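You operate a simulated robot arm through the tools that you are given. There is no shell and no other tool. Be economical: measure what you need, move in short steps, check, and stop when the job is done.

You run a simulated two-armed robot. Do the job below in one go: nothing can be reset, and whatever is moved stays where it is left.

## Task
Pick up the long red pliers with one hand, pass it to the other hand and put it on the blue mat.
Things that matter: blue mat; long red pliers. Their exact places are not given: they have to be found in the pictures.

Only the result counts: the job must be done as asked and must still hold three seconds after the hand-in. Knocking over, shifting, dropping, spilling or breaking anything else fails it.

## Robot
Two 7-joint arms with two-finger parallel grippers on one trunk, on a base that drives. Base frame: it is fixed to the floor where the robot stands at the start and does not move with it; the origin is under the middle of the robot, x ahead of it, y to its left, z up. Readings come in m, rad, newtons and seconds.
The left shoulder is at the start at [0.07, 0.163, 1.363], the right one opposite. With the tool pointing down near the work surface each hand reaches from about 0.1 to 0.54 m from the robot's upright axis, wherever it stands, measured 20 degrees to its own side. Places, roughly: blue mat [-3.6, -0.9, 0.7]; long red pliers (8x2x22 cm) [0.5, 0.2, 1.8]. Payload 3.43 kg a hand.
Tool frame (each hand has its own): the origin (TCP) lies between the finger pads and is the grasp point; the fingertips stand 0.034 m ahead of it; z points along the fingers, y is the line along which they close. Largest opening 0.128 m; finger width 0.024, thickness 0.012; the body of the gripper, 0.048 by 0.13 m, starts 0.096 m behind the TCP.
Orientation is that of the tool frame in the base frame, as [roll, pitch, yaw] about the fixed x, y, z axes, in that order (R = Rz(yaw) Ry(pitch) Rx(roll)). With the fingers straight down and closing along the base's y, the tool's x points along the base's -x, its y along +y and its z along -z.

## Interface
- The arms move only by the tool nudge_tool. It takes "left_deltas", "right_deltas" or both (then of equal length, played together; a hand with none holds still); each is a list of rows, each a list of 7 numbers: the shift along the tool's x, y, z in m, then the turn, a rotation vector about the tool's x, y, z in rad, then the opening, from 0 (shut) to 1 (fully open). In form: [[tx, ty, tz, rx, ry, rz, hand], ...]. A call has 1 to 12 rows; each row shifts and turns the commanded pose from where the row before left it, along the tool's axes as they then stand. Each row takes 0.2 s and may step no farther than 0.05 m and 0.15 rad from the row before; otherwise, or with a gripper value out of range, the whole call is refused. A pose out of reach is approached as far as the arm can. The call stops where the force on the tool passes 40 N (or 10 N more than at its start, if that is more) or the arm is blocked; 0.2 s more then pass. The fingers move at their own pace (about 0.153 m/s each) and stop on an object; they squeeze with about 43 N. The grip force told is the motor's: it shows also when the fingers shut on nothing. Time passes only in rows, and 0.2 s behind the last, so rows that do not move let the fingers close. The reply holds the time, the measured pose of the TCP, the force on the tool along the base axes, the opening and the grip force, in the units named above and with some noise, with the torque about the TCP (base axes, N m) and any sound that the robot's microphone picked up.
- Cameras (640 x 400 px; columns grow to the right, rows downward): "scene" is now at [0.1394, 0.0281, 1.6178]; the picture's right is [0.29, -0.96, 0.00], its down [-0.28, -0.09, -0.95] and it looks along [0.91, 0.28, -0.30] (base axes); focal length 214 px, centre (320, 200). "left" rides on the left gripper at [0.076, 0.011, -0.16] in its tool frame; the picture's right is [-0.15, 0.99, 0.00], its down [-0.88, -0.13, -0.46] and it looks along [-0.45, -0.07, 0.89] (tool axes); focal length 234 px, centre (320, 200). "right" rides on the right gripper at [0.076, -0.011, -0.16] in its tool frame; the picture's right is [0.15, 0.99, 0.00], its down [-0.88, 0.13, -0.46] and it looks along [-0.45, 0.07, 0.89] (tool axes); focal length 234 px, centre (320, 200).
- camera(camera): a new picture of that camera. The clock stands still meanwhile.
- raise_lower(by): slides the trunk up (or, below 0, down) by that many m; the arms and the scene camera ride with it, the base frame stays. It gives what a move gives, with no picture.
- steer(legs): drives the robot by 1 to 6 legs, each [ahead, left, turn to the left] in m, m and rad, along the robot's own axes; the way and the turn of a leg run together, so that a leg with both is an arc; at most 1.5 m and 3.142 rad a leg. The arms and the cameras ride along, it lands a little off, and it stops where it bumps. It gives what a move gives.
- head_to(pan, tilt): turns the head with the scene camera to pan (to the left, within 1.501 rad either way) and tilt (down, from -0.506 to 1.204), counted from straight ahead of the robot. It gives what a move gives.
- probe_pixels(camera, pixels): for up to 12 pixels [column, row] of the newest picture of that camera ("zoom" is the newest enlarged one), the place [x, y, z] in the base frame of the surface seen there, good to about 0.003 m. The clock stands still meanwhile.
- enlarge(camera, box): a new picture of the part [left, top, right, bottom] of that camera's present view, enlarged. The clock stands still meanwhile.
- job_done(): hands the job in; it is judged then, once.

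Work in short steps. Measure before you move; look again where a grasp or a placing could have gone wrong, and mend it. You have 80 turns and 78 pictures in all, those below and enlarged ones among them. Open the grippers and draw the arms clear of the work before you hand the job in, unless the task says otherwise; then end with one line.

The tools are called by a JSON object that holds its "method" and its "body". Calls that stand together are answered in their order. nudge_tool: Moves the arms, as the interface text tells. Its arguments: {"type":"object","properties":{"left_deltas":{"type":"array"},"right_deltas":{"type":"array"}},"required":[]} The other tools are called the same way: raise_lower (by) slides the trunk up or down; steer (legs) drives the base; head_to (pan, tilt) turns the head that bears the scene camera; camera (camera) takes a picture; probe_pixels (camera, pixels) gives the place of the surface under pixels of a picture; enlarge (camera, box) takes an enlarged picture of a part of a camera's view; job_done () hands the job in.

At the start:

```text
t: 0.0
left_tcp_pos: [0.3564, 0.2583, 0.9991]
left_ee_rot: [-3.142, 0.001, -3.141]
left_contact_force: [-1.2, -0.7, 0.3]
left_torque: [0.0, -0.01, -0.05]
left_finger_gap: 0.1281
left_gripper_force: 0.0
right_tcp_pos: [0.3616, -0.0053, 0.9995]
right_ee_rot: [3.141, 0.0, -3.141]
right_contact_force: [-0.5, 0.7, 0.0]
right_torque: [0.01, -0.03, 0.01]
right_finger_gap: 0.1282
right_gripper_force: 0.1
trunk travel left (down, up): [-0.843, 0.097]
robot x, y, heading: [0.0008, -0.0008, -0.003]
head pan, tilt: [0.298, 0.302]
```

scene: 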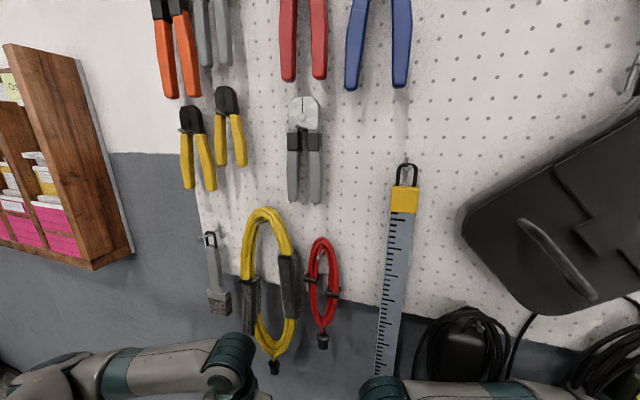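
right: 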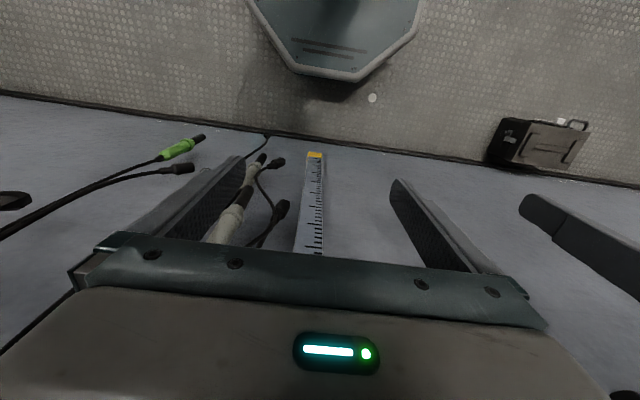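
left: 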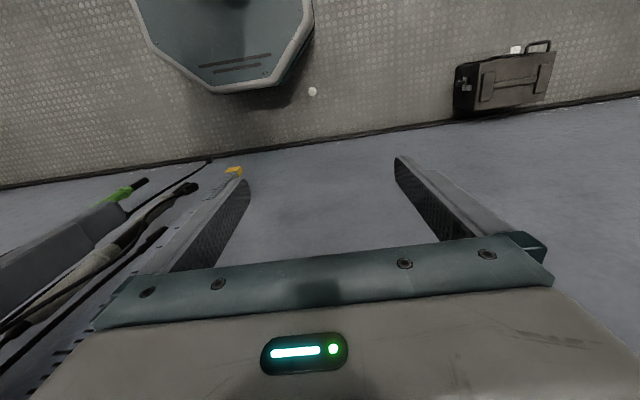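

The long red pliers hang at the top of the scene picture (about 303,40). I tilt the head up to see them whole.

{"method": "head_to", "body": {"pan": 0.3, "tilt": -0.2}}

{"method": "camera", "body": {"camera": "scene"}}

```text
t: 0.9
left_tcp_pos: [0.3575, 0.2589, 1.0003]
left_ee_rot: [3.142, 0.001, -3.141]
left_contact_force: [0.0, -0.9, -0.7]
left_torque: [-0.02, 0.02, 0.04]
left_finger_gap: 0.1277
left_gripper_force: 0.2
right_tcp_pos: [0.362, -0.0043, 1.0002]
right_ee_rot: [3.141, -0.001, -3.142]
right_contact_force: [0.0, 0.0, -0.1]
right_torque: [0.01, 0.01, 0.01]
right_finger_gap: 0.1281
right_gripper_force: 0.1
trunk travel left (down, up): [-0.843, 0.097]
robot x, y, heading: [-0.0018, -0.0008, -0.002]
head pan, tilt: [0.3, -0.201]
```

```text
74 pictures are left
```

scene: 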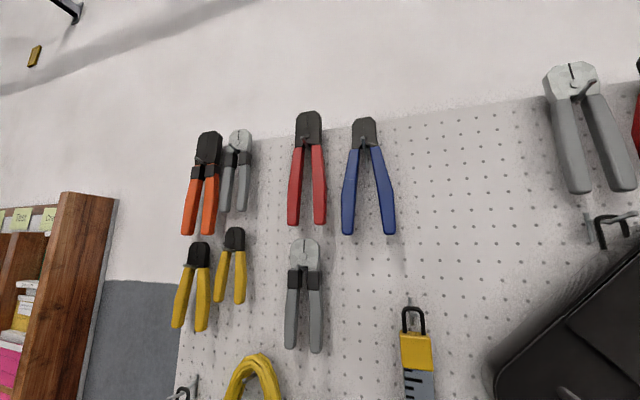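

The red pliers span (308,112) to (308,225). I enlarge and probe them, the board and the neighbours.

{"method": "enlarge", "body": {"camera": "scene", "box": [230, 90, 422, 250]}}

{"method": "probe_pixels", "body": {"camera": "scene", "pixels": [[309, 120], [308, 135], [295, 180], [319, 180], [293, 220], [320, 220], [307, 215], [270, 180], [365, 130], [236, 140], [305, 250], [348, 220]]}}

```text
2.50 times, centred on (326, 170) of scene
```

zoom: 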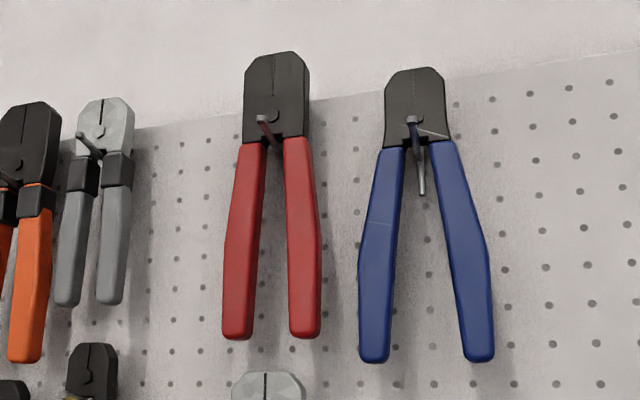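

```text
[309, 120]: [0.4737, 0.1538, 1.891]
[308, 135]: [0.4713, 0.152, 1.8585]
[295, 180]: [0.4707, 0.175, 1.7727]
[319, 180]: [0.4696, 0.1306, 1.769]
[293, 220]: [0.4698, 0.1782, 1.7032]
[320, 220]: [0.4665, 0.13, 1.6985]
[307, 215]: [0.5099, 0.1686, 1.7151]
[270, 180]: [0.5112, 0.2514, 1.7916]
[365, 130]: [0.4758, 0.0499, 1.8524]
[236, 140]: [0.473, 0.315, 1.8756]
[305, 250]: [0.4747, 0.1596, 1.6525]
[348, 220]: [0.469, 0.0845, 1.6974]
```

Board surface is at x≈0.511, pliers front at x≈0.47, y≈0.153, z 1.69–1.91. I want to back off a little for arm room, so I first look to both sides for obstacles.

{"method": "head_to", "body": {"pan": 1.5, "tilt": 0.45}}

{"method": "camera", "body": {"camera": "scene"}}

{"method": "head_to", "body": {"pan": -1.5, "tilt": 0.45}}

{"method": "camera", "body": {"camera": "scene"}}

```text
t: 2.3
left_tcp_pos: [0.3575, 0.2576, 1.0005]
left_ee_rot: [-3.141, 0.0, 3.141]
left_contact_force: [-0.1, 0.6, -0.5]
left_torque: [-0.01, -0.02, 0.0]
left_finger_gap: 0.128
left_gripper_force: 0.1
right_tcp_pos: [0.3608, -0.0053, 1.0014]
right_ee_rot: [-3.14, 0.0, -3.142]
right_contact_force: [0.3, -0.7, -0.3]
right_torque: [-0.01, -0.02, 0.0]
right_finger_gap: 0.1279
right_gripper_force: 0.0
trunk travel left (down, up): [-0.843, 0.097]
robot x, y, heading: [-0.0024, -0.0011, 0.007]
head pan, tilt: [1.499, 0.45]
```

```text
72 pictures are left
```

scene: 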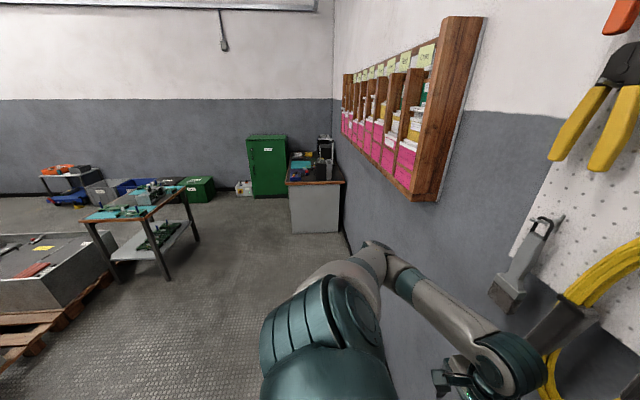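

```text
t: 4.9
left_tcp_pos: [0.3571, 0.2591, 0.9993]
left_ee_rot: [3.141, 0.001, -3.141]
left_contact_force: [0.1, 1.0, 0.2]
left_torque: [0.04, -0.03, -0.03]
left_finger_gap: 0.1281
left_gripper_force: 0.0
right_tcp_pos: [0.3607, -0.0047, 1.0007]
right_ee_rot: [-3.141, 0.001, -3.141]
right_contact_force: [0.5, 0.2, -0.8]
right_torque: [-0.03, 0.0, 0.0]
right_finger_gap: 0.1281
right_gripper_force: 0.1
trunk travel left (down, up): [-0.843, 0.097]
robot x, y, heading: [0.0006, 0.0002, -0.001]
head pan, tilt: [-1.499, 0.45]
```

```text
71 pictures are left
```

scene: 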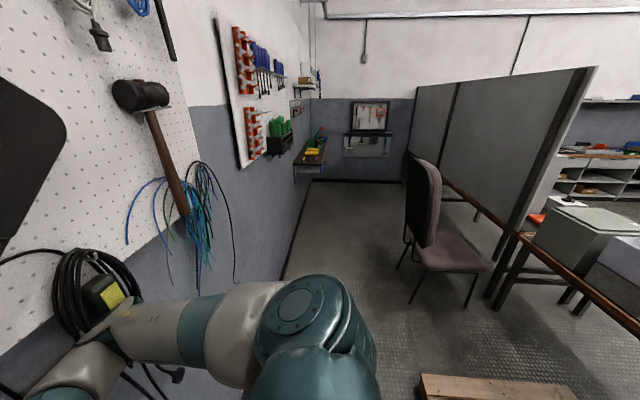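

The right view shows a pallet at (500,390), a chair (440,230) and a desk; I probe these for the drive map.

{"method": "probe_pixels", "body": {"camera": "scene", "pixels": [[425, 380], [560, 385], [420, 398], [412, 300], [472, 300], [495, 300], [540, 230], [600, 340], [600, 300], [330, 230], [600, 210]]}}

{"method": "head_to", "body": {"pan": 1.5, "tilt": 0.9}}

{"method": "camera", "body": {"camera": "scene"}}

```text
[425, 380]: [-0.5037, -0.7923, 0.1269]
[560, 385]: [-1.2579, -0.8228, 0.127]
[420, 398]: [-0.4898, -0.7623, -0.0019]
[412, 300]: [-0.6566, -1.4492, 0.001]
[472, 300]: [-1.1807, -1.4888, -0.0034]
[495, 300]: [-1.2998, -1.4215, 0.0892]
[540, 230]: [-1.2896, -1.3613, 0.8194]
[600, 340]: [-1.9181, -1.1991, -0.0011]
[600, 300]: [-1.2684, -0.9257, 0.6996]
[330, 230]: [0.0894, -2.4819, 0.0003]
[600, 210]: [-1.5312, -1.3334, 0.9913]
```

```text
t: 7.5
left_tcp_pos: [0.3574, 0.2588, 0.9997]
left_ee_rot: [-3.141, 0.0, 3.141]
left_contact_force: [0.4, -0.3, -0.4]
left_torque: [-0.02, 0.02, 0.01]
left_finger_gap: 0.128
left_gripper_force: 0.0
right_tcp_pos: [0.3603, -0.0051, 0.9987]
right_ee_rot: [3.14, 0.0, -3.141]
right_contact_force: [-0.2, 0.1, -1.0]
right_torque: [-0.02, 0.02, 0.0]
right_finger_gap: 0.1279
right_gripper_force: 0.0
trunk travel left (down, up): [-0.843, 0.097]
robot x, y, heading: [0.001, 0.0005, 0.002]
head pan, tilt: [1.499, 0.901]
```

```text
70 pictures are left
```

scene: 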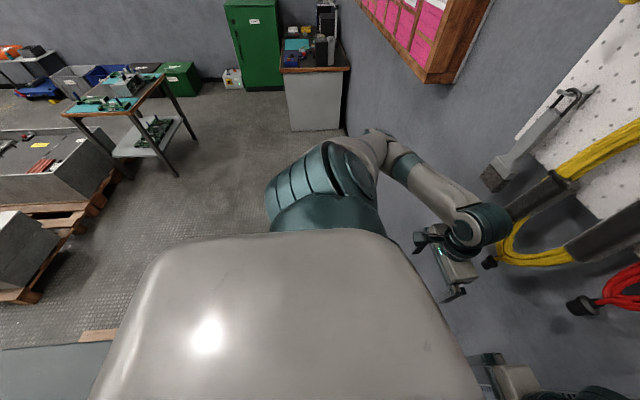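

Something (brown edge at (100,335), grey box at (50,370)) lies behind the robot; I probe it and the left pallet.

{"method": "probe_pixels", "body": {"camera": "scene", "pixels": [[100, 335], [115, 331], [60, 360], [110, 345], [5, 348], [30, 297], [20, 265], [55, 240], [75, 215], [100, 210], [125, 177], [179, 176]]}}

```text
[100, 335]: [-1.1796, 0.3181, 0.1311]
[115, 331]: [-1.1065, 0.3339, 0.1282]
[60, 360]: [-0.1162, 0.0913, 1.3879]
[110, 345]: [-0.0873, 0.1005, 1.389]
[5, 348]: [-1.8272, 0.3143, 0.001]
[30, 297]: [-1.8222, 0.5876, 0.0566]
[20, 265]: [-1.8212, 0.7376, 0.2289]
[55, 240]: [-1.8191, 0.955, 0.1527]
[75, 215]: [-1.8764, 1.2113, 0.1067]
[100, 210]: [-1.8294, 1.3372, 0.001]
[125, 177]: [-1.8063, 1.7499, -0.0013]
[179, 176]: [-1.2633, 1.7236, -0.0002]
```

A pallet lies behind from x≈-0.5, so I back off only 0.15 m and raise the trunk; then view the pliers again.

{"method": "steer", "body": {"legs": [[-0.15, 0, 0]]}}

{"method": "raise_lower", "body": {"by": 0.09}}

{"method": "head_to", "body": {"pan": 0.25, "tilt": 0.0}}

```text
t: 8.9
left_tcp_pos: [0.211, 0.2579, 1.0001]
left_ee_rot: [3.14, -0.003, 3.138]
left_contact_force: [0.1, -0.7, -0.2]
left_torque: [0.03, 0.03, 0.02]
left_finger_gap: 0.128
left_gripper_force: 0.0
right_tcp_pos: [0.2143, -0.0055, 1.0001]
right_ee_rot: [-3.141, -0.001, 3.138]
right_contact_force: [-0.3, -0.7, -0.4]
right_torque: [0.02, 0.01, 0.01]
right_finger_gap: 0.128
right_gripper_force: 0.2
trunk travel left (down, up): [-0.843, 0.097]
robot x, y, heading: [-0.148, 0.0021, -0.004]
head pan, tilt: [1.499, 0.901]
```

```text
t: 10.2
left_tcp_pos: [0.2086, 0.2583, 1.0888]
left_ee_rot: [3.141, 0.0, 3.138]
left_contact_force: [0.2, -0.1, -0.4]
left_torque: [0.05, 0.01, -0.03]
left_finger_gap: 0.1279
left_gripper_force: 0.0
right_tcp_pos: [0.2131, -0.0059, 1.0887]
right_ee_rot: [-3.141, -0.001, 3.138]
right_contact_force: [0.4, 0.5, 0.4]
right_torque: [0.0, 0.01, -0.01]
right_finger_gap: 0.1282
right_gripper_force: 0.0
trunk travel left (down, up): [-0.933, 0.007]
robot x, y, heading: [-0.1446, 0.0004, -0.004]
head pan, tilt: [1.499, 0.901]
```

```text
t: 11.6
left_tcp_pos: [0.2092, 0.2573, 1.0902]
left_ee_rot: [-3.14, 0.0, 3.14]
left_contact_force: [0.0, -0.1, 0.1]
left_torque: [0.02, -0.01, 0.01]
left_finger_gap: 0.1282
left_gripper_force: 0.0
right_tcp_pos: [0.2127, -0.0052, 1.0903]
right_ee_rot: [-3.141, 0.001, 3.138]
right_contact_force: [0.2, -0.9, -0.4]
right_torque: [0.0, 0.01, -0.03]
right_finger_gap: 0.1281
right_gripper_force: 0.0
trunk travel left (down, up): [-0.933, 0.007]
robot x, y, heading: [-0.1456, 0.0007, -0.005]
head pan, tilt: [0.25, 0.0]
```

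Turn the left hand from down to forward while rising, in one smooth path well short of the board; opening set to about 0.085 m (0.66).

{"method": "nudge_tool", "body": {"left_deltas": [[-0.012, 0, -0.03, 0, -0.15, 0, 0.66], [-0.0163, 0, -0.0279, 0, -0.15, 0, 0.66], [-0.0203, 0, -0.0251, 0, -0.15, 0, 0.66], [-0.0239, 0, -0.0218, 0, -0.15, 0, 0.66], [-0.0268, 0, -0.018, 0, -0.15, 0, 0.66], [-0.0292, 0, -0.0138, 0, -0.15, 0, 0.66], [-0.031, 0, -0.0092, 0, -0.15, 0, 0.66], [-0.032, 0, -0.0045, 0, -0.15, 0, 0.66], [-0.0323, 0, 0.0003, 0, -0.15, 0, 0.66], [-0.0319, 0, 0.0051, 0, -0.15, 0, 0.66], [-0.0308, 0, 0.0099, 0, -0.0708, 0, 0.66]]}}

{"method": "camera", "body": {"camera": "scene"}}

```text
t: 14.0
left_tcp_pos: [0.4766, 0.2707, 1.3796]
left_ee_rot: [2.062, 1.569, 2.059]
left_contact_force: [-0.4, 0.3, 0.0]
left_torque: [0.02, -0.04, 0.01]
left_finger_gap: 0.0847
left_gripper_force: 0.0
left hand out of reach, approached as far as the arm can: row 1, 2, 3, 4, 5, 6, 7
right_tcp_pos: [0.2138, -0.0054, 1.0892]
right_ee_rot: [-3.141, -0.001, 3.139]
right_contact_force: [0.3, 0.6, 0.5]
right_torque: [0.02, 0.02, 0.0]
right_finger_gap: 0.1282
right_gripper_force: 0.2
trunk travel left (down, up): [-0.933, 0.007]
robot x, y, heading: [-0.151, -0.0003, -0.004]
head pan, tilt: [0.25, 0.0]
```

```text
69 pictures are left
```

scene: 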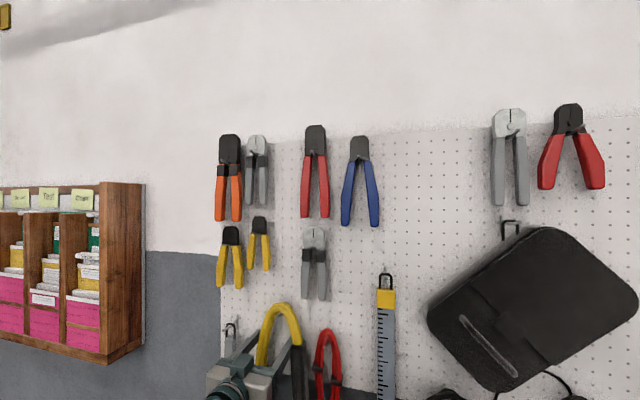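

The hand ended at x≈0.477, further forward than wanted, near the yellow cable (285,340). I draw it straight back and check.

{"method": "nudge_tool", "body": {"left_deltas": [[0, 0, -0.03, 0, 0, 0, 0.66], [0, 0, -0.04, 0, 0, 0, 0.66], [0, 0, -0.04, 0, 0, 0, 0.66]]}}

{"method": "camera", "body": {"camera": "scene"}}

{"method": "camera", "body": {"camera": "left"}}

```text
t: 14.8
left_tcp_pos: [0.4548, 0.2806, 1.3641]
left_ee_rot: [1.708, 1.57, 1.705]
left_contact_force: [0.4, -0.1, -0.1]
left_torque: [0.0, 0.01, -0.03]
left_finger_gap: 0.0846
left_gripper_force: 0.0
left hand out of reach, approached as far as the arm can: row 1, 2, 3
right_tcp_pos: [0.2127, -0.0048, 1.0896]
right_ee_rot: [3.141, 0.001, 3.135]
right_contact_force: [-0.5, -0.6, 0.1]
right_torque: [0.02, 0.02, -0.01]
right_finger_gap: 0.1282
right_gripper_force: 0.0
trunk travel left (down, up): [-0.933, 0.007]
robot x, y, heading: [-0.1454, 0.0017, -0.007]
head pan, tilt: [0.25, 0.0]
```

```text
68 pictures are left
```

scene: 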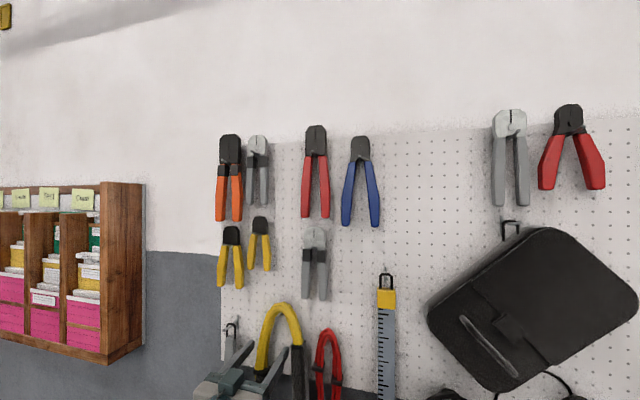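

```text
67 pictures are left
```

left: 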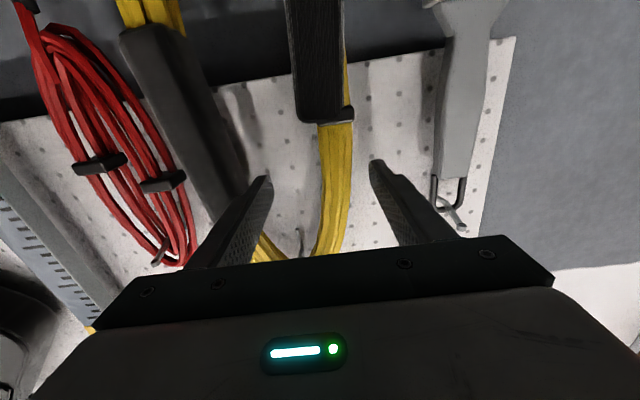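

The hand is close to items; it cannot retract at this height. I probe the nearby items (cable grips, brush) and fingers to know clearances.

{"method": "probe_pixels", "body": {"camera": "left", "pixels": [[265, 182], [375, 165], [320, 110], [320, 60], [335, 150], [200, 120], [465, 100], [460, 225], [150, 180], [300, 250], [160, 255], [270, 255]]}}

{"method": "probe_pixels", "body": {"camera": "scene", "pixels": [[280, 305], [283, 375], [247, 345], [230, 280], [258, 265], [316, 290], [230, 330], [297, 350], [325, 340], [236, 140], [228, 215], [258, 200]]}}

```text
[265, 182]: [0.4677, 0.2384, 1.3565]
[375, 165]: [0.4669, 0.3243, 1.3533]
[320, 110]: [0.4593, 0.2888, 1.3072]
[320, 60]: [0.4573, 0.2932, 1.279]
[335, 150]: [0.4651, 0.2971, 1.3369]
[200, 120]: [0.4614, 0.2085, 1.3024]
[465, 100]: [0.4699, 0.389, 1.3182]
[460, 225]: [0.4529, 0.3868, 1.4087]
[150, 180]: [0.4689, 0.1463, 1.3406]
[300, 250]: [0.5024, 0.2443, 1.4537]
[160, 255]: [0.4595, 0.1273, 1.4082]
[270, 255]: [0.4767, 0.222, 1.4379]
```

```text
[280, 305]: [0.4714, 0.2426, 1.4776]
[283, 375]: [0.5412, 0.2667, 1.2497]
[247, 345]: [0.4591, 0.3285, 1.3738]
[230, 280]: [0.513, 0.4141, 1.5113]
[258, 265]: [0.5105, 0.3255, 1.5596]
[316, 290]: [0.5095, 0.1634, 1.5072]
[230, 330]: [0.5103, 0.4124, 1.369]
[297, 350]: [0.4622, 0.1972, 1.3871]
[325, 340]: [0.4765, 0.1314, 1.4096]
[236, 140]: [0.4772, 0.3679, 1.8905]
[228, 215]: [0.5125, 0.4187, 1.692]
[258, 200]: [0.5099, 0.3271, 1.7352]
```

The fingers straddle a cable strand (y≈0.29, x≈0.465) without touching. I drive straight back 0.05 m (pallet edge stays clear) to withdraw them.

{"method": "steer", "body": {"legs": [[-0.05, 0, 0]]}}

{"method": "nudge_tool", "body": {"left_deltas": [[-0.01, 0, -0.01, 0, 0, 0, 0.66]]}}

```text
t: 15.7
left_tcp_pos: [0.4154, 0.2815, 1.3609]
left_ee_rot: [-3.137, 1.567, -3.128]
left_contact_force: [0.4, -0.3, -0.4]
left_torque: [-0.02, -0.05, 0.0]
left_finger_gap: 0.0844
left_gripper_force: 0.1
right_tcp_pos: [0.1741, -0.0058, 1.0882]
right_ee_rot: [-3.14, -0.004, -3.135]
right_contact_force: [1.3, 0.5, -0.1]
right_torque: [0.0, 0.03, 0.01]
right_finger_gap: 0.1279
right_gripper_force: 0.0
trunk travel left (down, up): [-0.933, 0.007]
robot x, y, heading: [-0.1935, -0.0068, 0.011]
head pan, tilt: [0.25, 0.0]
```

```text
t: 16.1
left_tcp_pos: [0.4156, 0.283, 1.3669]
left_ee_rot: [-3.076, 1.567, -3.071]
left_contact_force: [0.6, 0.1, -0.5]
left_torque: [-0.01, -0.02, 0.0]
left_finger_gap: 0.0848
left_gripper_force: 0.0
left hand out of reach, approached as far as the arm can: row 1
right_tcp_pos: [0.1746, -0.0059, 1.088]
right_ee_rot: [-3.14, -0.004, -3.135]
right_contact_force: [0.3, -0.3, 0.5]
right_torque: [-0.01, 0.08, -0.01]
right_finger_gap: 0.128
right_gripper_force: 0.0
trunk travel left (down, up): [-0.933, 0.007]
robot x, y, heading: [-0.1907, -0.0061, 0.006]
head pan, tilt: [0.25, 0.0]
```

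Tips are now at x≈0.449, just clear of the cable. I go up in small steps and watch x (it should retract as the hand rises).

{"method": "nudge_tool", "body": {"left_deltas": [[-0.03, 0, 0, 0, 0, 0, 0.66], [-0.03, 0, 0, 0, 0, 0, 0.66]]}}

```text
t: 16.7
left_tcp_pos: [0.425, 0.282, 1.4283]
left_ee_rot: [2.947, 1.567, 2.958]
left_contact_force: [0.6, -0.5, 0.2]
left_torque: [-0.02, -0.03, -0.01]
left_finger_gap: 0.0842
left_gripper_force: 0.0
left hand out of reach, approached as far as the arm can: row 1, 2
right_tcp_pos: [0.1733, -0.0072, 1.0881]
right_ee_rot: [3.138, -0.003, -3.133]
right_contact_force: [0.9, -0.1, 0.2]
right_torque: [0.01, 0.0, 0.01]
right_finger_gap: 0.1281
right_gripper_force: 0.0
trunk travel left (down, up): [-0.933, 0.007]
robot x, y, heading: [-0.1922, -0.007, 0.011]
head pan, tilt: [0.25, 0.0]
```

x bulges near shoulder height, so instead I pitch the fingers upward, which lets the wrist stay low and the hand withdraw from the wall.

{"method": "nudge_tool", "body": {"left_deltas": [[0, 0, 0, 0, -0.15, 0, 0.66], [0, 0, 0, 0, -0.15, 0, 0.66], [0, 0, 0, 0, -0.15, 0, 0.66]]}}

```text
t: 17.5
left_tcp_pos: [0.4202, 0.2825, 1.4299]
left_ee_rot: [0.003, 1.12, 0.009]
left_contact_force: [0.3, -0.3, 0.4]
left_torque: [-0.01, 0.05, 0.0]
left_finger_gap: 0.0842
left_gripper_force: 0.0
right_tcp_pos: [0.1707, -0.0075, 1.0887]
right_ee_rot: [-3.142, 0.0, -3.134]
right_contact_force: [0.2, -0.3, 0.4]
right_torque: [0.0, 0.01, -0.01]
right_finger_gap: 0.1281
right_gripper_force: 0.0
trunk travel left (down, up): [-0.933, 0.007]
robot x, y, heading: [-0.1872, -0.0062, 0.012]
head pan, tilt: [0.25, 0.0]
```

Now reachable again. I retract along -x while pitching further up.

{"method": "nudge_tool", "body": {"left_deltas": [[-0.009, 0, -0.018, 0, -0.15, 0, 0.66], [-0.0113, 0, -0.0165, 0, -0.15, 0, 0.66], [-0.0136, 0, -0.0146, 0, -0.15, 0, 0.66], [-0.0157, 0, -0.0124, 0, -0.15, 0, 0.66]]}}

```text
t: 18.5
left_tcp_pos: [0.3405, 0.2825, 1.4302]
left_ee_rot: [0.0, 0.521, 0.01]
left_contact_force: [-0.1, 0.0, 0.1]
left_torque: [-0.01, 0.0, -0.01]
left_finger_gap: 0.0843
left_gripper_force: 0.1
right_tcp_pos: [0.171, -0.007, 1.0899]
right_ee_rot: [3.141, 0.0, -3.133]
right_contact_force: [0.2, -0.8, -0.2]
right_torque: [0.01, -0.03, -0.01]
right_finger_gap: 0.1282
right_gripper_force: 0.1
trunk travel left (down, up): [-0.933, 0.007]
robot x, y, heading: [-0.1922, -0.0029, 0.005]
head pan, tilt: [0.25, 0.0]
```

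Withdrawn to x≈0.34. Now raise the hand about 0.33 m and shift it toward y≈0.155, staying at x≈0.34.

{"method": "nudge_tool", "body": {"left_deltas": [[-0.0209, -0.01, 0.0364, 0, 0, 0, 0.66], [-0.0209, -0.01, 0.0364, 0, 0, 0, 0.66], [-0.0209, -0.015, 0.0364, 0, 0, 0, 0.66], [-0.0209, -0.015, 0.0364, 0, 0, 0, 0.66], [-0.0209, -0.02, 0.0364, 0, 0, 0, 0.66], [-0.0209, -0.02, 0.0364, 0, 0, 0, 0.66], [-0.0209, -0.02, 0.0364, 0, 0, 0, 0.66], [-0.0209, -0.02, 0.0364, 0, 0, 0, 0.66]]}}

```text
t: 20.3
left_tcp_pos: [0.3434, 0.151, 1.7638]
left_ee_rot: [0.003, 0.521, 0.011]
left_contact_force: [0.1, -0.4, 0.1]
left_torque: [-0.01, 0.01, -0.01]
left_finger_gap: 0.0843
left_gripper_force: 0.0
right_tcp_pos: [0.1704, -0.0076, 1.0898]
right_ee_rot: [3.14, 0.001, -3.134]
right_contact_force: [0.1, 0.0, 0.2]
right_torque: [0.03, 0.03, -0.02]
right_finger_gap: 0.128
right_gripper_force: 0.1
trunk travel left (down, up): [-0.933, 0.007]
robot x, y, heading: [-0.1899, -0.0036, 0.001]
head pan, tilt: [0.25, 0.0]
```

Now pitch forward to horizontal (+1.05 rad about tool y), keeping the TCP in place, and take pictures.

{"method": "nudge_tool", "body": {"left_deltas": [[0, 0, 0, 0, 0.15, 0, 0.66], [0, 0, 0, 0, 0.15, 0, 0.66], [0, 0, 0, 0, 0.15, 0, 0.66], [0, 0, 0, 0, 0.15, 0, 0.66], [0, 0, 0, 0, 0.15, 0, 0.66], [0, 0, 0, 0, 0.15, 0, 0.66], [0, 0, 0, 0, 0.15, 0, 0.66]]}}

{"method": "camera", "body": {"camera": "left"}}

{"method": "camera", "body": {"camera": "scene"}}

```text
t: 21.9
left_tcp_pos: [0.3927, 0.1524, 1.7652]
left_ee_rot: [0.134, 1.567, 0.145]
left_contact_force: [0.8, 0.1, -0.1]
left_torque: [0.02, 0.01, -0.01]
left_finger_gap: 0.0843
left_gripper_force: 0.0
left hand out of reach, approached as far as the arm can: row 7
right_tcp_pos: [0.1717, -0.006, 1.0899]
right_ee_rot: [3.14, -0.003, -3.135]
right_contact_force: [0.8, 0.4, 0.1]
right_torque: [0.03, 0.0, 0.03]
right_finger_gap: 0.1281
right_gripper_force: 0.0
trunk travel left (down, up): [-0.933, 0.007]
robot x, y, heading: [-0.1915, -0.0024, 0.008]
head pan, tilt: [0.25, 0.0]
```

```text
66 pictures are left
```

left: 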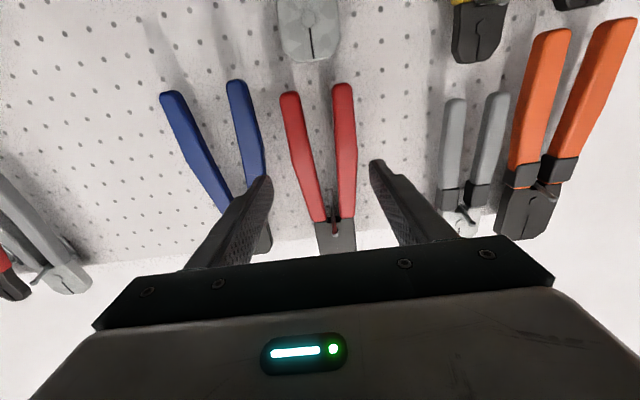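

```text
65 pictures are left
```

scene: 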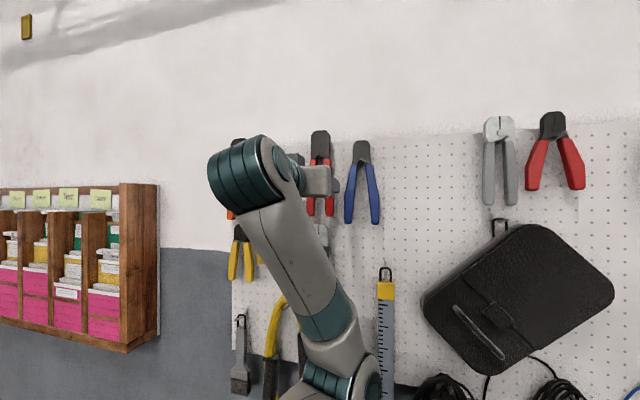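

The left camera shows the red handles at (296,140) and (345,140), blue handle at (245,130). I probe their edges to align y and z.

{"method": "probe_pixels", "body": {"camera": "left", "pixels": [[284, 110], [352, 110], [291, 150], [354, 150], [292, 95], [345, 90], [261, 150], [253, 110], [300, 170], [337, 240], [266, 183], [375, 165]]}}

```text
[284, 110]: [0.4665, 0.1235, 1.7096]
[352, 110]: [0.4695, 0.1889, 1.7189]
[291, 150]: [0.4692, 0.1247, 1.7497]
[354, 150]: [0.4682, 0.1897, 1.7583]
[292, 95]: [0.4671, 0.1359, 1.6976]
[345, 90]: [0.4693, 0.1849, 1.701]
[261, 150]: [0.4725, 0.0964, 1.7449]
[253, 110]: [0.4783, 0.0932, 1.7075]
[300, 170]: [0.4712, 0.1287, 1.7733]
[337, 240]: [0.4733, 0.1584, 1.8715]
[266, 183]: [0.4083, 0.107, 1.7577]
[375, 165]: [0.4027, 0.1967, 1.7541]
```

Red spans y 0.124–0.190 at z≈1.75 and blue begins at 0.097, so I centre at y=0.157 and advance part of the way, then recheck.

{"method": "nudge_tool", "body": {"left_deltas": [[0, 0.005, 0, 0, 0, 0, 0.64], [0, 0, 0.02, 0, 0, 0, 0.64], [0, 0, 0.02, 0, 0, 0, 0.64], [0, 0, 0, 0, 0, 0, 0.64]]}}

{"method": "camera", "body": {"camera": "left"}}

```text
t: 22.9
left_tcp_pos: [0.4284, 0.1574, 1.7663]
left_ee_rot: [2.124, 1.571, 2.131]
left_contact_force: [-0.2, 0.0, -0.2]
left_torque: [-0.02, 0.02, 0.0]
left_finger_gap: 0.0821
left_gripper_force: 0.0
right_tcp_pos: [0.1693, -0.0061, 1.0907]
right_ee_rot: [3.141, 0.002, -3.134]
right_contact_force: [0.3, -1.0, -0.3]
right_torque: [0.0, 0.0, 0.01]
right_finger_gap: 0.1278
right_gripper_force: 0.1
trunk travel left (down, up): [-0.933, 0.007]
robot x, y, heading: [-0.1914, -0.0034, 0.008]
head pan, tilt: [0.25, 0.0]
```

```text
64 pictures are left
```

left: 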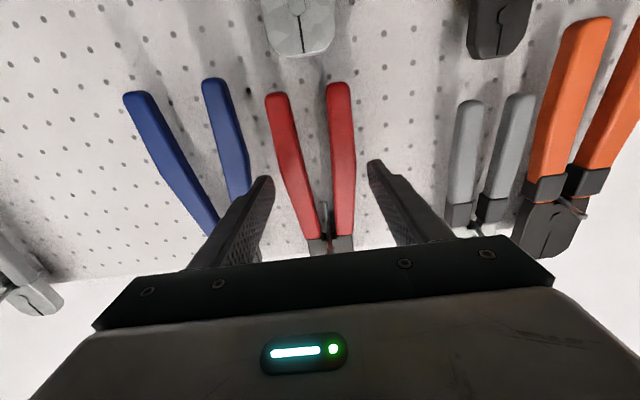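

Alignment looks good by the numbers; advance another 0.02 m and check once more before the last bit.

{"method": "nudge_tool", "body": {"left_deltas": [[0, 0, 0.01, 0, 0, 0, 0.64], [0, 0, 0.008, 0, 0, 0, 0.64], [0, 0, 0, 0, 0, 0, 0.64]]}}

{"method": "camera", "body": {"camera": "left"}}

{"method": "probe_pixels", "body": {"camera": "left", "pixels": [[265, 182], [377, 165], [276, 150], [355, 150], [240, 180], [340, 120]]}}

```text
t: 23.7
left_tcp_pos: [0.4487, 0.1566, 1.7646]
left_ee_rot: [-0.108, 1.57, -0.102]
left_contact_force: [0.5, -0.1, 0.1]
left_torque: [0.02, 0.0, -0.01]
left_finger_gap: 0.0819
left_gripper_force: 0.1
right_tcp_pos: [0.1706, -0.0079, 1.0897]
right_ee_rot: [-3.14, 0.0, -3.135]
right_contact_force: [0.2, -0.1, 0.0]
right_torque: [0.02, 0.0, 0.02]
right_finger_gap: 0.1281
right_gripper_force: 0.1
trunk travel left (down, up): [-0.933, 0.007]
robot x, y, heading: [-0.193, -0.0076, 0.009]
head pan, tilt: [0.25, 0.0]
```

```text
63 pictures are left
```

left: 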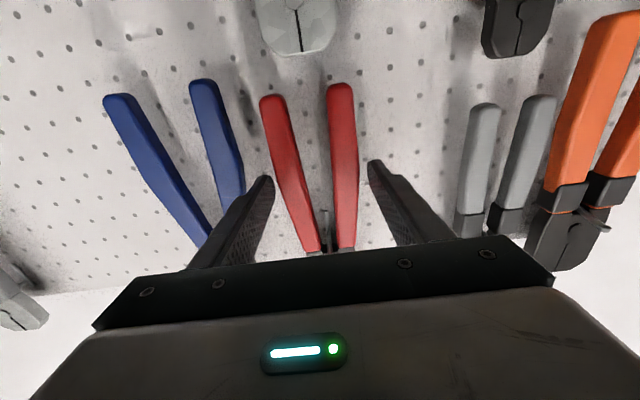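

```text
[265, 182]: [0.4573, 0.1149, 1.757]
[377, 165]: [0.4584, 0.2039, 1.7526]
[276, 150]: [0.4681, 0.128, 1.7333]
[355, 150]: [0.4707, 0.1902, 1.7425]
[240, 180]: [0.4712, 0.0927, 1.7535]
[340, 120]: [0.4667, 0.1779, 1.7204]
```

Fingers (y≈0.115 and 0.199) straddle the handles with no contact. Advance the last 0.014 m and close.

{"method": "nudge_tool", "body": {"left_deltas": [[0, 0, 0.008, 0, 0, 0, 0.64], [0, 0, 0.007, 0, 0, 0, 0.64], [0, 0, 0, 0, 0, 0, 0.64], [0, 0, 0, 0, 0, 0, 0.3], [0, 0, 0, 0, 0, 0, 0.3], [0, 0, 0, 0, 0, 0, 0.3]]}}

{"method": "camera", "body": {"camera": "left"}}

```text
t: 25.1
left_tcp_pos: [0.4632, 0.1569, 1.7654]
left_ee_rot: [-3.088, 1.568, -3.078]
left_contact_force: [1.4, -0.3, 1.2]
left_torque: [0.02, 0.08, -0.02]
left_finger_gap: 0.0709
left_gripper_force: 43.0
right_tcp_pos: [0.1707, -0.0061, 1.0902]
right_ee_rot: [-3.14, 0.0, -3.136]
right_contact_force: [-0.9, -0.4, 0.0]
right_torque: [0.03, 0.01, 0.02]
right_finger_gap: 0.1278
right_gripper_force: 0.1
trunk travel left (down, up): [-0.933, 0.007]
robot x, y, heading: [-0.1913, -0.0057, 0.005]
head pan, tilt: [0.25, 0.0]
```

```text
62 pictures are left
```

left: 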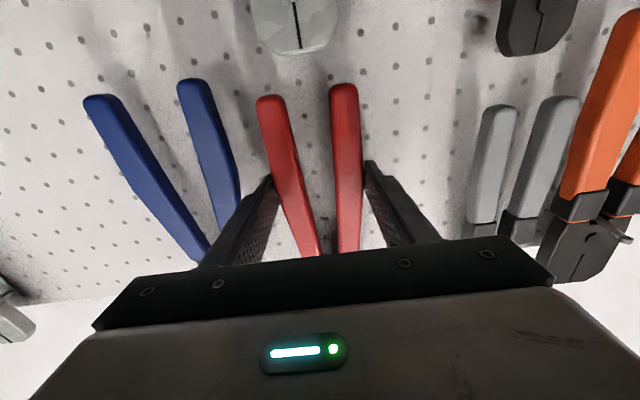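

Gripped (gap 0.071, 43 N). The peg sits in the crotch under the head, so I lift 0.02 m and then pull back in small steps.

{"method": "nudge_tool", "body": {"left_deltas": [[-0.01, 0, 0, 0, 0, 0, 0.3], [-0.01, 0, 0, 0, 0, 0, 0.3], [-0.003, 0, -0.012, 0, 0, 0, 0.3], [-0.003, 0, -0.015, 0, 0, 0, 0.3], [0, 0, -0.02, 0, 0, 0, 0.3]]}}

{"method": "camera", "body": {"camera": "scene"}}

{"method": "camera", "body": {"camera": "left"}}

```text
t: 26.3
left_tcp_pos: [0.4152, 0.158, 1.7924]
left_ee_rot: [-2.106, 1.571, -2.099]
left_contact_force: [-0.2, 0.1, -4.2]
left_torque: [0.0, 0.06, 0.01]
left_finger_gap: 0.071
left_gripper_force: 43.1
right_tcp_pos: [0.1715, -0.0062, 1.0901]
right_ee_rot: [-3.141, -0.001, -3.134]
right_contact_force: [0.7, -0.3, -0.3]
right_torque: [0.01, 0.0, -0.01]
right_finger_gap: 0.1281
right_gripper_force: 0.1
trunk travel left (down, up): [-0.933, 0.007]
robot x, y, heading: [-0.1894, -0.0015, 0.008]
head pan, tilt: [0.25, 0.0]
```

```text
61 pictures are left
```

scene: 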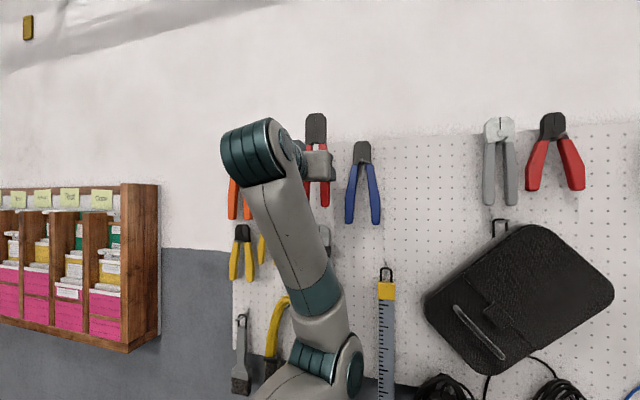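

```text
60 pictures are left
```

left: 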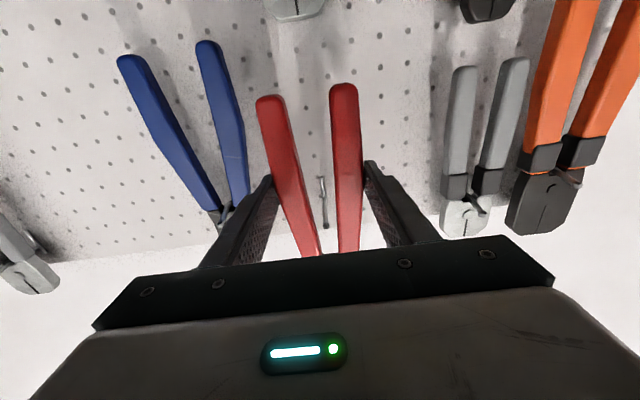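

The pliers are off the peg (load 4.2 N). I pull farther back, as far as the arm allows.

{"method": "nudge_tool", "body": {"left_deltas": [[0, 0, -0.025, 0, 0, 0, 0.3], [0, 0, -0.025, 0, 0, 0, 0.3], [0, 0, 0, 0, 0, 0, 0.3]]}}

{"method": "camera", "body": {"camera": "left"}}

```text
t: 27.1
left_tcp_pos: [0.3927, 0.1595, 1.7907]
left_ee_rot: [-2.487, 1.569, -2.48]
left_contact_force: [1.1, 0.9, -5.6]
left_torque: [0.03, 0.05, -0.01]
left_finger_gap: 0.0711
left_gripper_force: 42.8
left hand out of reach, approached as far as the arm can: row 2
right_tcp_pos: [0.1718, -0.0059, 1.089]
right_ee_rot: [-3.141, -0.003, -3.135]
right_contact_force: [0.1, 0.0, -0.1]
right_torque: [-0.02, 0.0, 0.01]
right_finger_gap: 0.1278
right_gripper_force: 0.0
trunk travel left (down, up): [-0.933, 0.007]
robot x, y, heading: [-0.1871, -0.0068, 0.007]
head pan, tilt: [0.25, 0.0]
```

```text
59 pictures are left
```

left: 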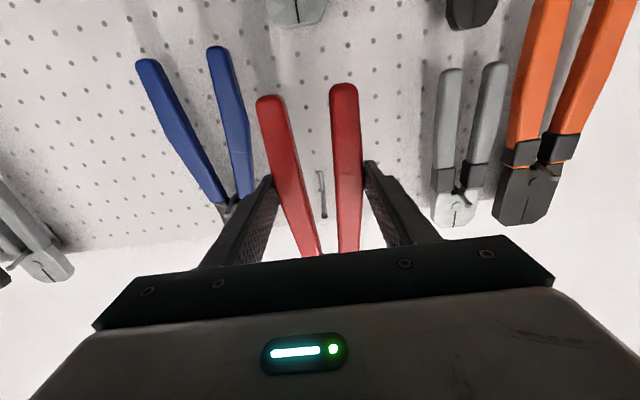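

I pitch the hand up slightly while retracting, giving more wall clearance before turning the base.

{"method": "nudge_tool", "body": {"left_deltas": [[0, 0, -0.003, 0, -0.15, 0, 0.3], [-0.003, 0, -0.0198, 0, -0.15, 0, 0.3], [-0.0074, 0, -0.0239, 0, -0.15, 0, 0.3], [-0.0109, 0, -0.0225, 0, -0.15, 0, 0.3], [-0.0141, 0, -0.0206, 0, 0, 0, 0.3]]}}

```text
t: 28.3
left_tcp_pos: [0.2914, 0.1571, 1.7935]
left_ee_rot: [0.0, 0.969, 0.008]
left_contact_force: [0.0, -0.1, -4.4]
left_torque: [0.01, -0.02, 0.0]
left_finger_gap: 0.0708
left_gripper_force: 43.3
right_tcp_pos: [0.1695, -0.0056, 1.0902]
right_ee_rot: [3.141, 0.0, -3.135]
right_contact_force: [0.6, -1.2, 0.8]
right_torque: [-0.02, -0.03, 0.01]
right_finger_gap: 0.1282
right_gripper_force: 0.0
trunk travel left (down, up): [-0.933, 0.007]
robot x, y, heading: [-0.1912, -0.0025, 0.002]
head pan, tilt: [0.25, 0.0]
```

Now ahead 0.04 m (more clearance to the pallet behind) and a left turn of 90°, so the robot faces the free floor along +y.

{"method": "steer", "body": {"legs": [[0.04, 0, 0], [0, 0, 0.8], [0, 0, 0.77]]}}

{"method": "head_to", "body": {"pan": 0.9, "tilt": 0.35}}

{"method": "camera", "body": {"camera": "scene"}}

```text
t: 33.4
left_tcp_pos: [-0.3248, 0.4757, 1.7943]
left_ee_rot: [0.001, 0.972, 1.607]
left_contact_force: [-0.4, -0.3, -4.8]
left_torque: [0.04, 0.0, -0.01]
left_finger_gap: 0.0708
left_gripper_force: 43.1
right_tcp_pos: [-0.1581, 0.3574, 1.0895]
right_ee_rot: [-3.141, 0.0, -1.537]
right_contact_force: [0.5, 0.1, -0.6]
right_torque: [-0.01, 0.0, 0.01]
right_finger_gap: 0.1278
right_gripper_force: 0.0
trunk travel left (down, up): [-0.933, 0.007]
robot x, y, heading: [-0.1529, -0.0047, 1.608]
head pan, tilt: [0.25, 0.0]
```

```text
t: 34.4
left_tcp_pos: [-0.3259, 0.4769, 1.7943]
left_ee_rot: [0.0, 0.973, 1.604]
left_contact_force: [-0.2, -0.2, -4.7]
left_torque: [0.02, 0.02, -0.02]
left_finger_gap: 0.071
left_gripper_force: 43.0
right_tcp_pos: [-0.1594, 0.3569, 1.0898]
right_ee_rot: [-3.141, -0.001, -1.535]
right_contact_force: [0.3, 0.2, 0.4]
right_torque: [0.01, 0.01, -0.02]
right_finger_gap: 0.1282
right_gripper_force: 0.1
trunk travel left (down, up): [-0.933, 0.007]
robot x, y, heading: [-0.1536, -0.0023, 1.607]
head pan, tilt: [0.901, 0.351]
```

```text
58 pictures are left
```

scene: 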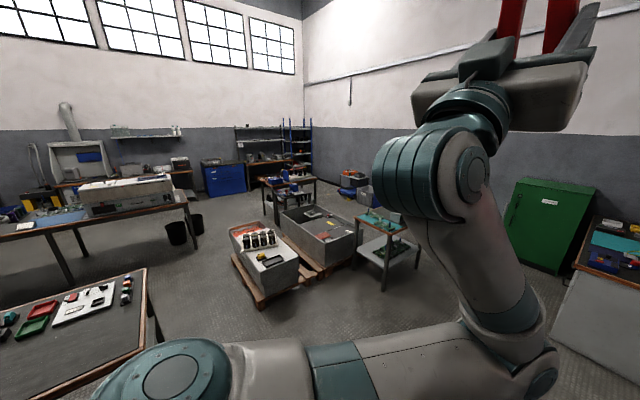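

Tables appear to the left; the mat should lie further left (behind). Pan fully left to look for it.

{"method": "head_to", "body": {"pan": 1.5, "tilt": 0.3}}

{"method": "camera", "body": {"camera": "scene"}}

```text
t: 35.4
left_tcp_pos: [-0.3248, 0.4758, 1.7947]
left_ee_rot: [0.001, 0.971, 1.606]
left_contact_force: [0.5, 0.2, -4.9]
left_torque: [0.02, 0.04, 0.01]
left_finger_gap: 0.071
left_gripper_force: 42.7
right_tcp_pos: [-0.1602, 0.3584, 1.0889]
right_ee_rot: [3.141, -0.002, -1.537]
right_contact_force: [0.5, -0.5, -0.2]
right_torque: [0.0, -0.04, 0.01]
right_finger_gap: 0.128
right_gripper_force: 0.0
trunk travel left (down, up): [-0.933, 0.007]
robot x, y, heading: [-0.1549, 0.0008, 1.604]
head pan, tilt: [1.499, 0.3]
```

```text
57 pictures are left
```

scene: 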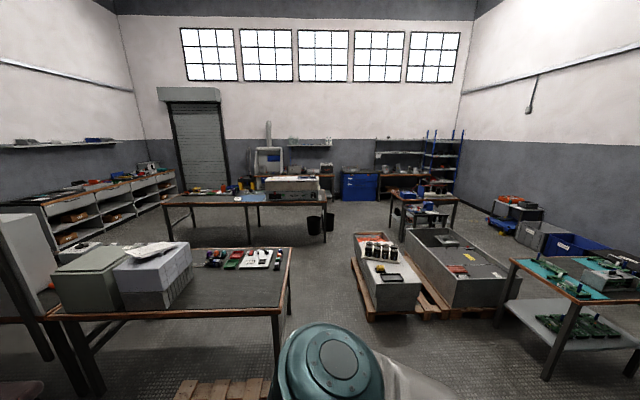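

The far table at (245,200) matches the mat's rough place; I enlarge and probe there.

{"method": "enlarge", "body": {"camera": "scene", "box": [150, 160, 350, 285]}}

{"method": "probe_pixels", "body": {"camera": "scene", "pixels": [[180, 392], [260, 385], [292, 250], [275, 318], [50, 318], [165, 205], [325, 205], [330, 235], [250, 202], [372, 318], [355, 255], [415, 300]]}}

```text
3.20 times, centred on (250, 222) of scene
```

zoom: 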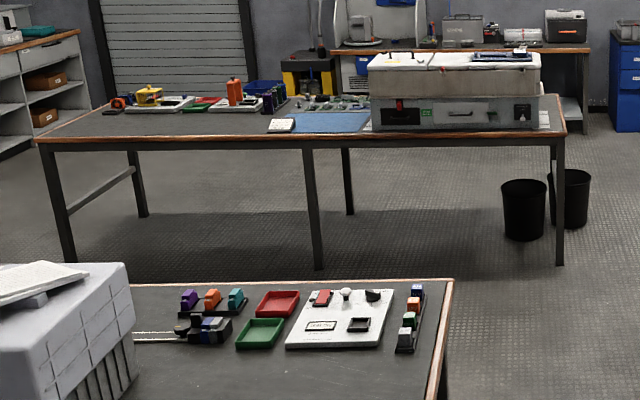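

```text
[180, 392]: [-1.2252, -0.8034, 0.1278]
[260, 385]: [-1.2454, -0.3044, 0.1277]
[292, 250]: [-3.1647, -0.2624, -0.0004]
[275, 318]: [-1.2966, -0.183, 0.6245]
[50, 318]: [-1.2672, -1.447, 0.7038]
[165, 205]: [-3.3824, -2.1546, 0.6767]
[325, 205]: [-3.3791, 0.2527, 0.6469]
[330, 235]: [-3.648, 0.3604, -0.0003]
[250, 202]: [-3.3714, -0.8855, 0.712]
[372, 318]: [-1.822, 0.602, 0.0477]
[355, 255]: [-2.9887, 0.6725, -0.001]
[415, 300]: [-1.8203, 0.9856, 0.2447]
```

The blue mat is at zoom (330,122), at the front edge of the far table. I probe it and its neighbours, then drive ahead into open floor for the handover.

{"method": "probe_pixels", "body": {"camera": "zoom", "pixels": [[292, 131], [362, 131], [369, 113], [312, 113], [330, 122], [281, 125], [385, 115], [330, 105], [250, 138], [400, 60], [455, 290], [240, 100]]}}

{"method": "steer", "body": {"legs": [[0.75, 0, 0]]}}

```text
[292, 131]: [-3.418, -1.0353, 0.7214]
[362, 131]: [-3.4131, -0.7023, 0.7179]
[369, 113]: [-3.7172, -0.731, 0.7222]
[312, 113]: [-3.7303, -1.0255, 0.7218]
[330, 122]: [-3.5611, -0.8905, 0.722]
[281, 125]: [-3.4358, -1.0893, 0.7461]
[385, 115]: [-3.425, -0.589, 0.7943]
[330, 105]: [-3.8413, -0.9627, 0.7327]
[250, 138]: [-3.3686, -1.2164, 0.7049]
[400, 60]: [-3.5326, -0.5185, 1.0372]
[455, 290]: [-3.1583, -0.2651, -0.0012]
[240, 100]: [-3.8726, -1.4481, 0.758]
```

```text
t: 39.6
left_tcp_pos: [-0.3481, 1.2439, 1.7942]
left_ee_rot: [0.001, 0.972, 1.601]
left_contact_force: [-0.4, -0.2, -4.8]
left_torque: [0.03, 0.07, -0.01]
left_finger_gap: 0.0709
left_gripper_force: 43.1
right_tcp_pos: [-0.1828, 1.1258, 1.0902]
right_ee_rot: [-3.14, -0.001, -1.541]
right_contact_force: [0.0, 0.8, -0.3]
right_torque: [0.04, -0.02, -0.01]
right_finger_gap: 0.1281
right_gripper_force: 0.1
trunk travel left (down, up): [-0.933, 0.007]
robot x, y, heading: [-0.177, 0.7625, 1.601]
head pan, tilt: [1.499, 0.3]
```

In open floor now. I turn the left hand about the vertical so the fingers point to the robot's right (pliers stay upright-ish).

{"method": "nudge_tool", "body": {"left_deltas": [[0, 0, 0, 0.1239, 0, -0.0846, 0.3], [0, 0, 0, 0.1239, 0, -0.0846, 0.3], [0, 0, 0, 0.1239, 0, -0.0846, 0.3], [0, 0, 0, 0.1239, 0, -0.0846, 0.3], [0, 0, 0, 0.1239, 0, -0.0846, 0.3], [0, 0, 0, 0.1239, 0, -0.0846, 0.3], [0, 0, 0, 0.1239, 0, -0.0846, 0.3], [0, 0, 0, 0.1239, 0, -0.0846, 0.3], [0, 0, 0, 0.1239, 0, -0.0846, 0.3], [0, 0, 0, 0.1239, 0, -0.0846, 0.3], [0, 0, 0, 0.059, 0, -0.04, 0.3]]}}

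{"method": "head_to", "body": {"pan": 0.2, "tilt": 0.1}}

{"method": "camera", "body": {"camera": "scene"}}

```text
t: 42.0
left_tcp_pos: [-0.3493, 1.2457, 1.7935]
left_ee_rot: [0.0, 0.971, 0.025]
left_contact_force: [0.1, 0.7, -4.1]
left_torque: [0.01, -0.02, -0.05]
left_finger_gap: 0.0709
left_gripper_force: 43.1
right_tcp_pos: [-0.1835, 1.1264, 1.0894]
right_ee_rot: [-3.141, -0.001, -1.543]
right_contact_force: [-1.0, -0.3, -0.6]
right_torque: [-0.04, 0.01, 0.02]
right_finger_gap: 0.1282
right_gripper_force: 0.0
trunk travel left (down, up): [-0.933, 0.007]
robot x, y, heading: [-0.1781, 0.7712, 1.602]
head pan, tilt: [1.499, 0.3]
```

```text
t: 43.4
left_tcp_pos: [-0.3488, 1.246, 1.7939]
left_ee_rot: [-0.001, 0.972, 0.03]
left_contact_force: [-0.2, -0.2, -4.9]
left_torque: [-0.01, 0.03, -0.04]
left_finger_gap: 0.0711
left_gripper_force: 43.2
right_tcp_pos: [-0.183, 1.1266, 1.0881]
right_ee_rot: [3.141, -0.001, -1.541]
right_contact_force: [0.2, 0.0, -0.2]
right_torque: [0.0, 0.0, -0.01]
right_finger_gap: 0.128
right_gripper_force: 0.1
trunk travel left (down, up): [-0.933, 0.007]
robot x, y, heading: [-0.1787, 0.7665, 1.602]
head pan, tilt: [0.201, 0.099]
```

```text
55 pictures are left
```

scene: 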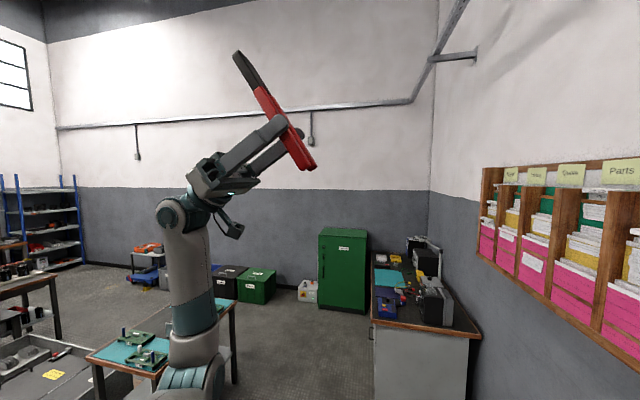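

The pliers are well held. I lower the left hand to z≈1.32 with fingers level toward the right, while moving the right hand out to the right.

{"method": "nudge_tool", "body": {"left_deltas": [[0.033, 0, -0.0226, 0, 0.15, 0, 0.3], [0.036, 0, -0.0174, 0, 0.15, 0, 0.3], [0.0382, 0, -0.0118, 0, 0.15, 0, 0.3], [0.0396, 0, -0.006, 0, 0.15, 0, 0.3], [0.045, 0, 0.015, 0, 0, 0, 0.3], [0.045, 0, 0.015, 0, 0, 0, 0.3], [0.045, 0, 0.015, 0, 0, 0, 0.3], [0.045, 0, 0.015, 0, 0, 0, 0.3], [0.045, 0, 0.015, 0, 0, 0, 0.3], [0.045, 0, 0.015, 0, 0, 0, 0.3], [0.045, 0, 0.015, 0, 0, 0, 0.3]], "right_deltas": [[0, -0.045, 0, 0, 0, 0, 1], [0, -0.045, 0, 0, 0, 0, 1], [0, -0.045, 0, 0, 0, 0, 1], [0, -0.045, 0, 0, 0, 0, 1], [0, -0.045, 0, 0, 0, 0, 1], [0, -0.045, 0, 0, 0, 0, 1], [0, 0, 0, 0, 0, 0, 1], [0, 0, 0, 0, 0, 0, 1], [0, 0, 0, 0, 0, 0, 1], [0, 0, 0, 0, 0, 0, 1], [0, 0, 0, 0, 0, 0, 1]]}}

```text
t: 46.0
left_tcp_pos: [-0.2773, 1.2499, 1.3203]
left_ee_rot: [-0.042, 1.557, 0.012]
left_contact_force: [0.1, -1.1, -2.5]
left_torque: [0.0, 0.12, 0.1]
left_finger_gap: 0.071
left_gripper_force: 43.0
right_tcp_pos: [0.0514, 1.1424, 1.0945]
right_ee_rot: [-3.136, 0.001, -1.498]
right_contact_force: [0.1, -1.4, 0.2]
right_torque: [0.07, -0.01, 0.0]
right_finger_gap: 0.1279
right_gripper_force: 0.1
trunk travel left (down, up): [-0.933, 0.007]
robot x, y, heading: [-0.1754, 0.7647, 1.629]
head pan, tilt: [0.201, 0.099]
stopped in row 11 (left hand): the arm was blocked; the commanded pose is now the measured one
```

The left arm reported being blocked at the end, and the heading shifted slightly; I look at it.

{"method": "head_to", "body": {"pan": 0.2, "tilt": 0.6}}

{"method": "camera", "body": {"camera": "scene"}}

```text
t: 47.0
left_tcp_pos: [-0.277, 1.2537, 1.3175]
left_ee_rot: [-0.194, 1.555, -0.141]
left_contact_force: [-0.2, -0.3, -4.9]
left_torque: [-0.03, 0.12, 0.03]
left_finger_gap: 0.0711
left_gripper_force: 43.0
right_tcp_pos: [0.0527, 1.1432, 1.0922]
right_ee_rot: [-3.13, -0.004, -1.505]
right_contact_force: [-0.1, -0.3, -0.2]
right_torque: [-0.02, 0.0, -0.01]
right_finger_gap: 0.1281
right_gripper_force: 0.0
trunk travel left (down, up): [-0.933, 0.007]
robot x, y, heading: [-0.1755, 0.7693, 1.625]
head pan, tilt: [0.201, 0.6]
```

```text
54 pictures are left
```

scene: 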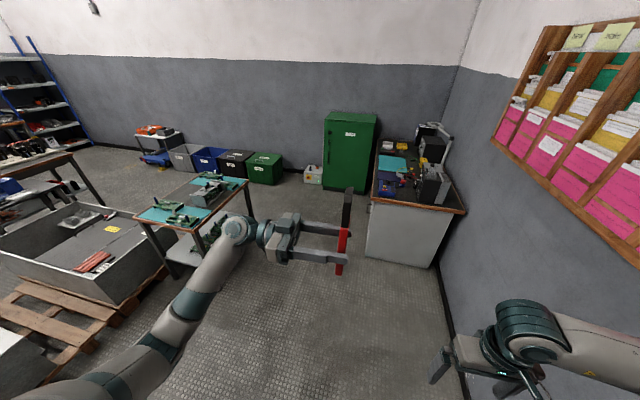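

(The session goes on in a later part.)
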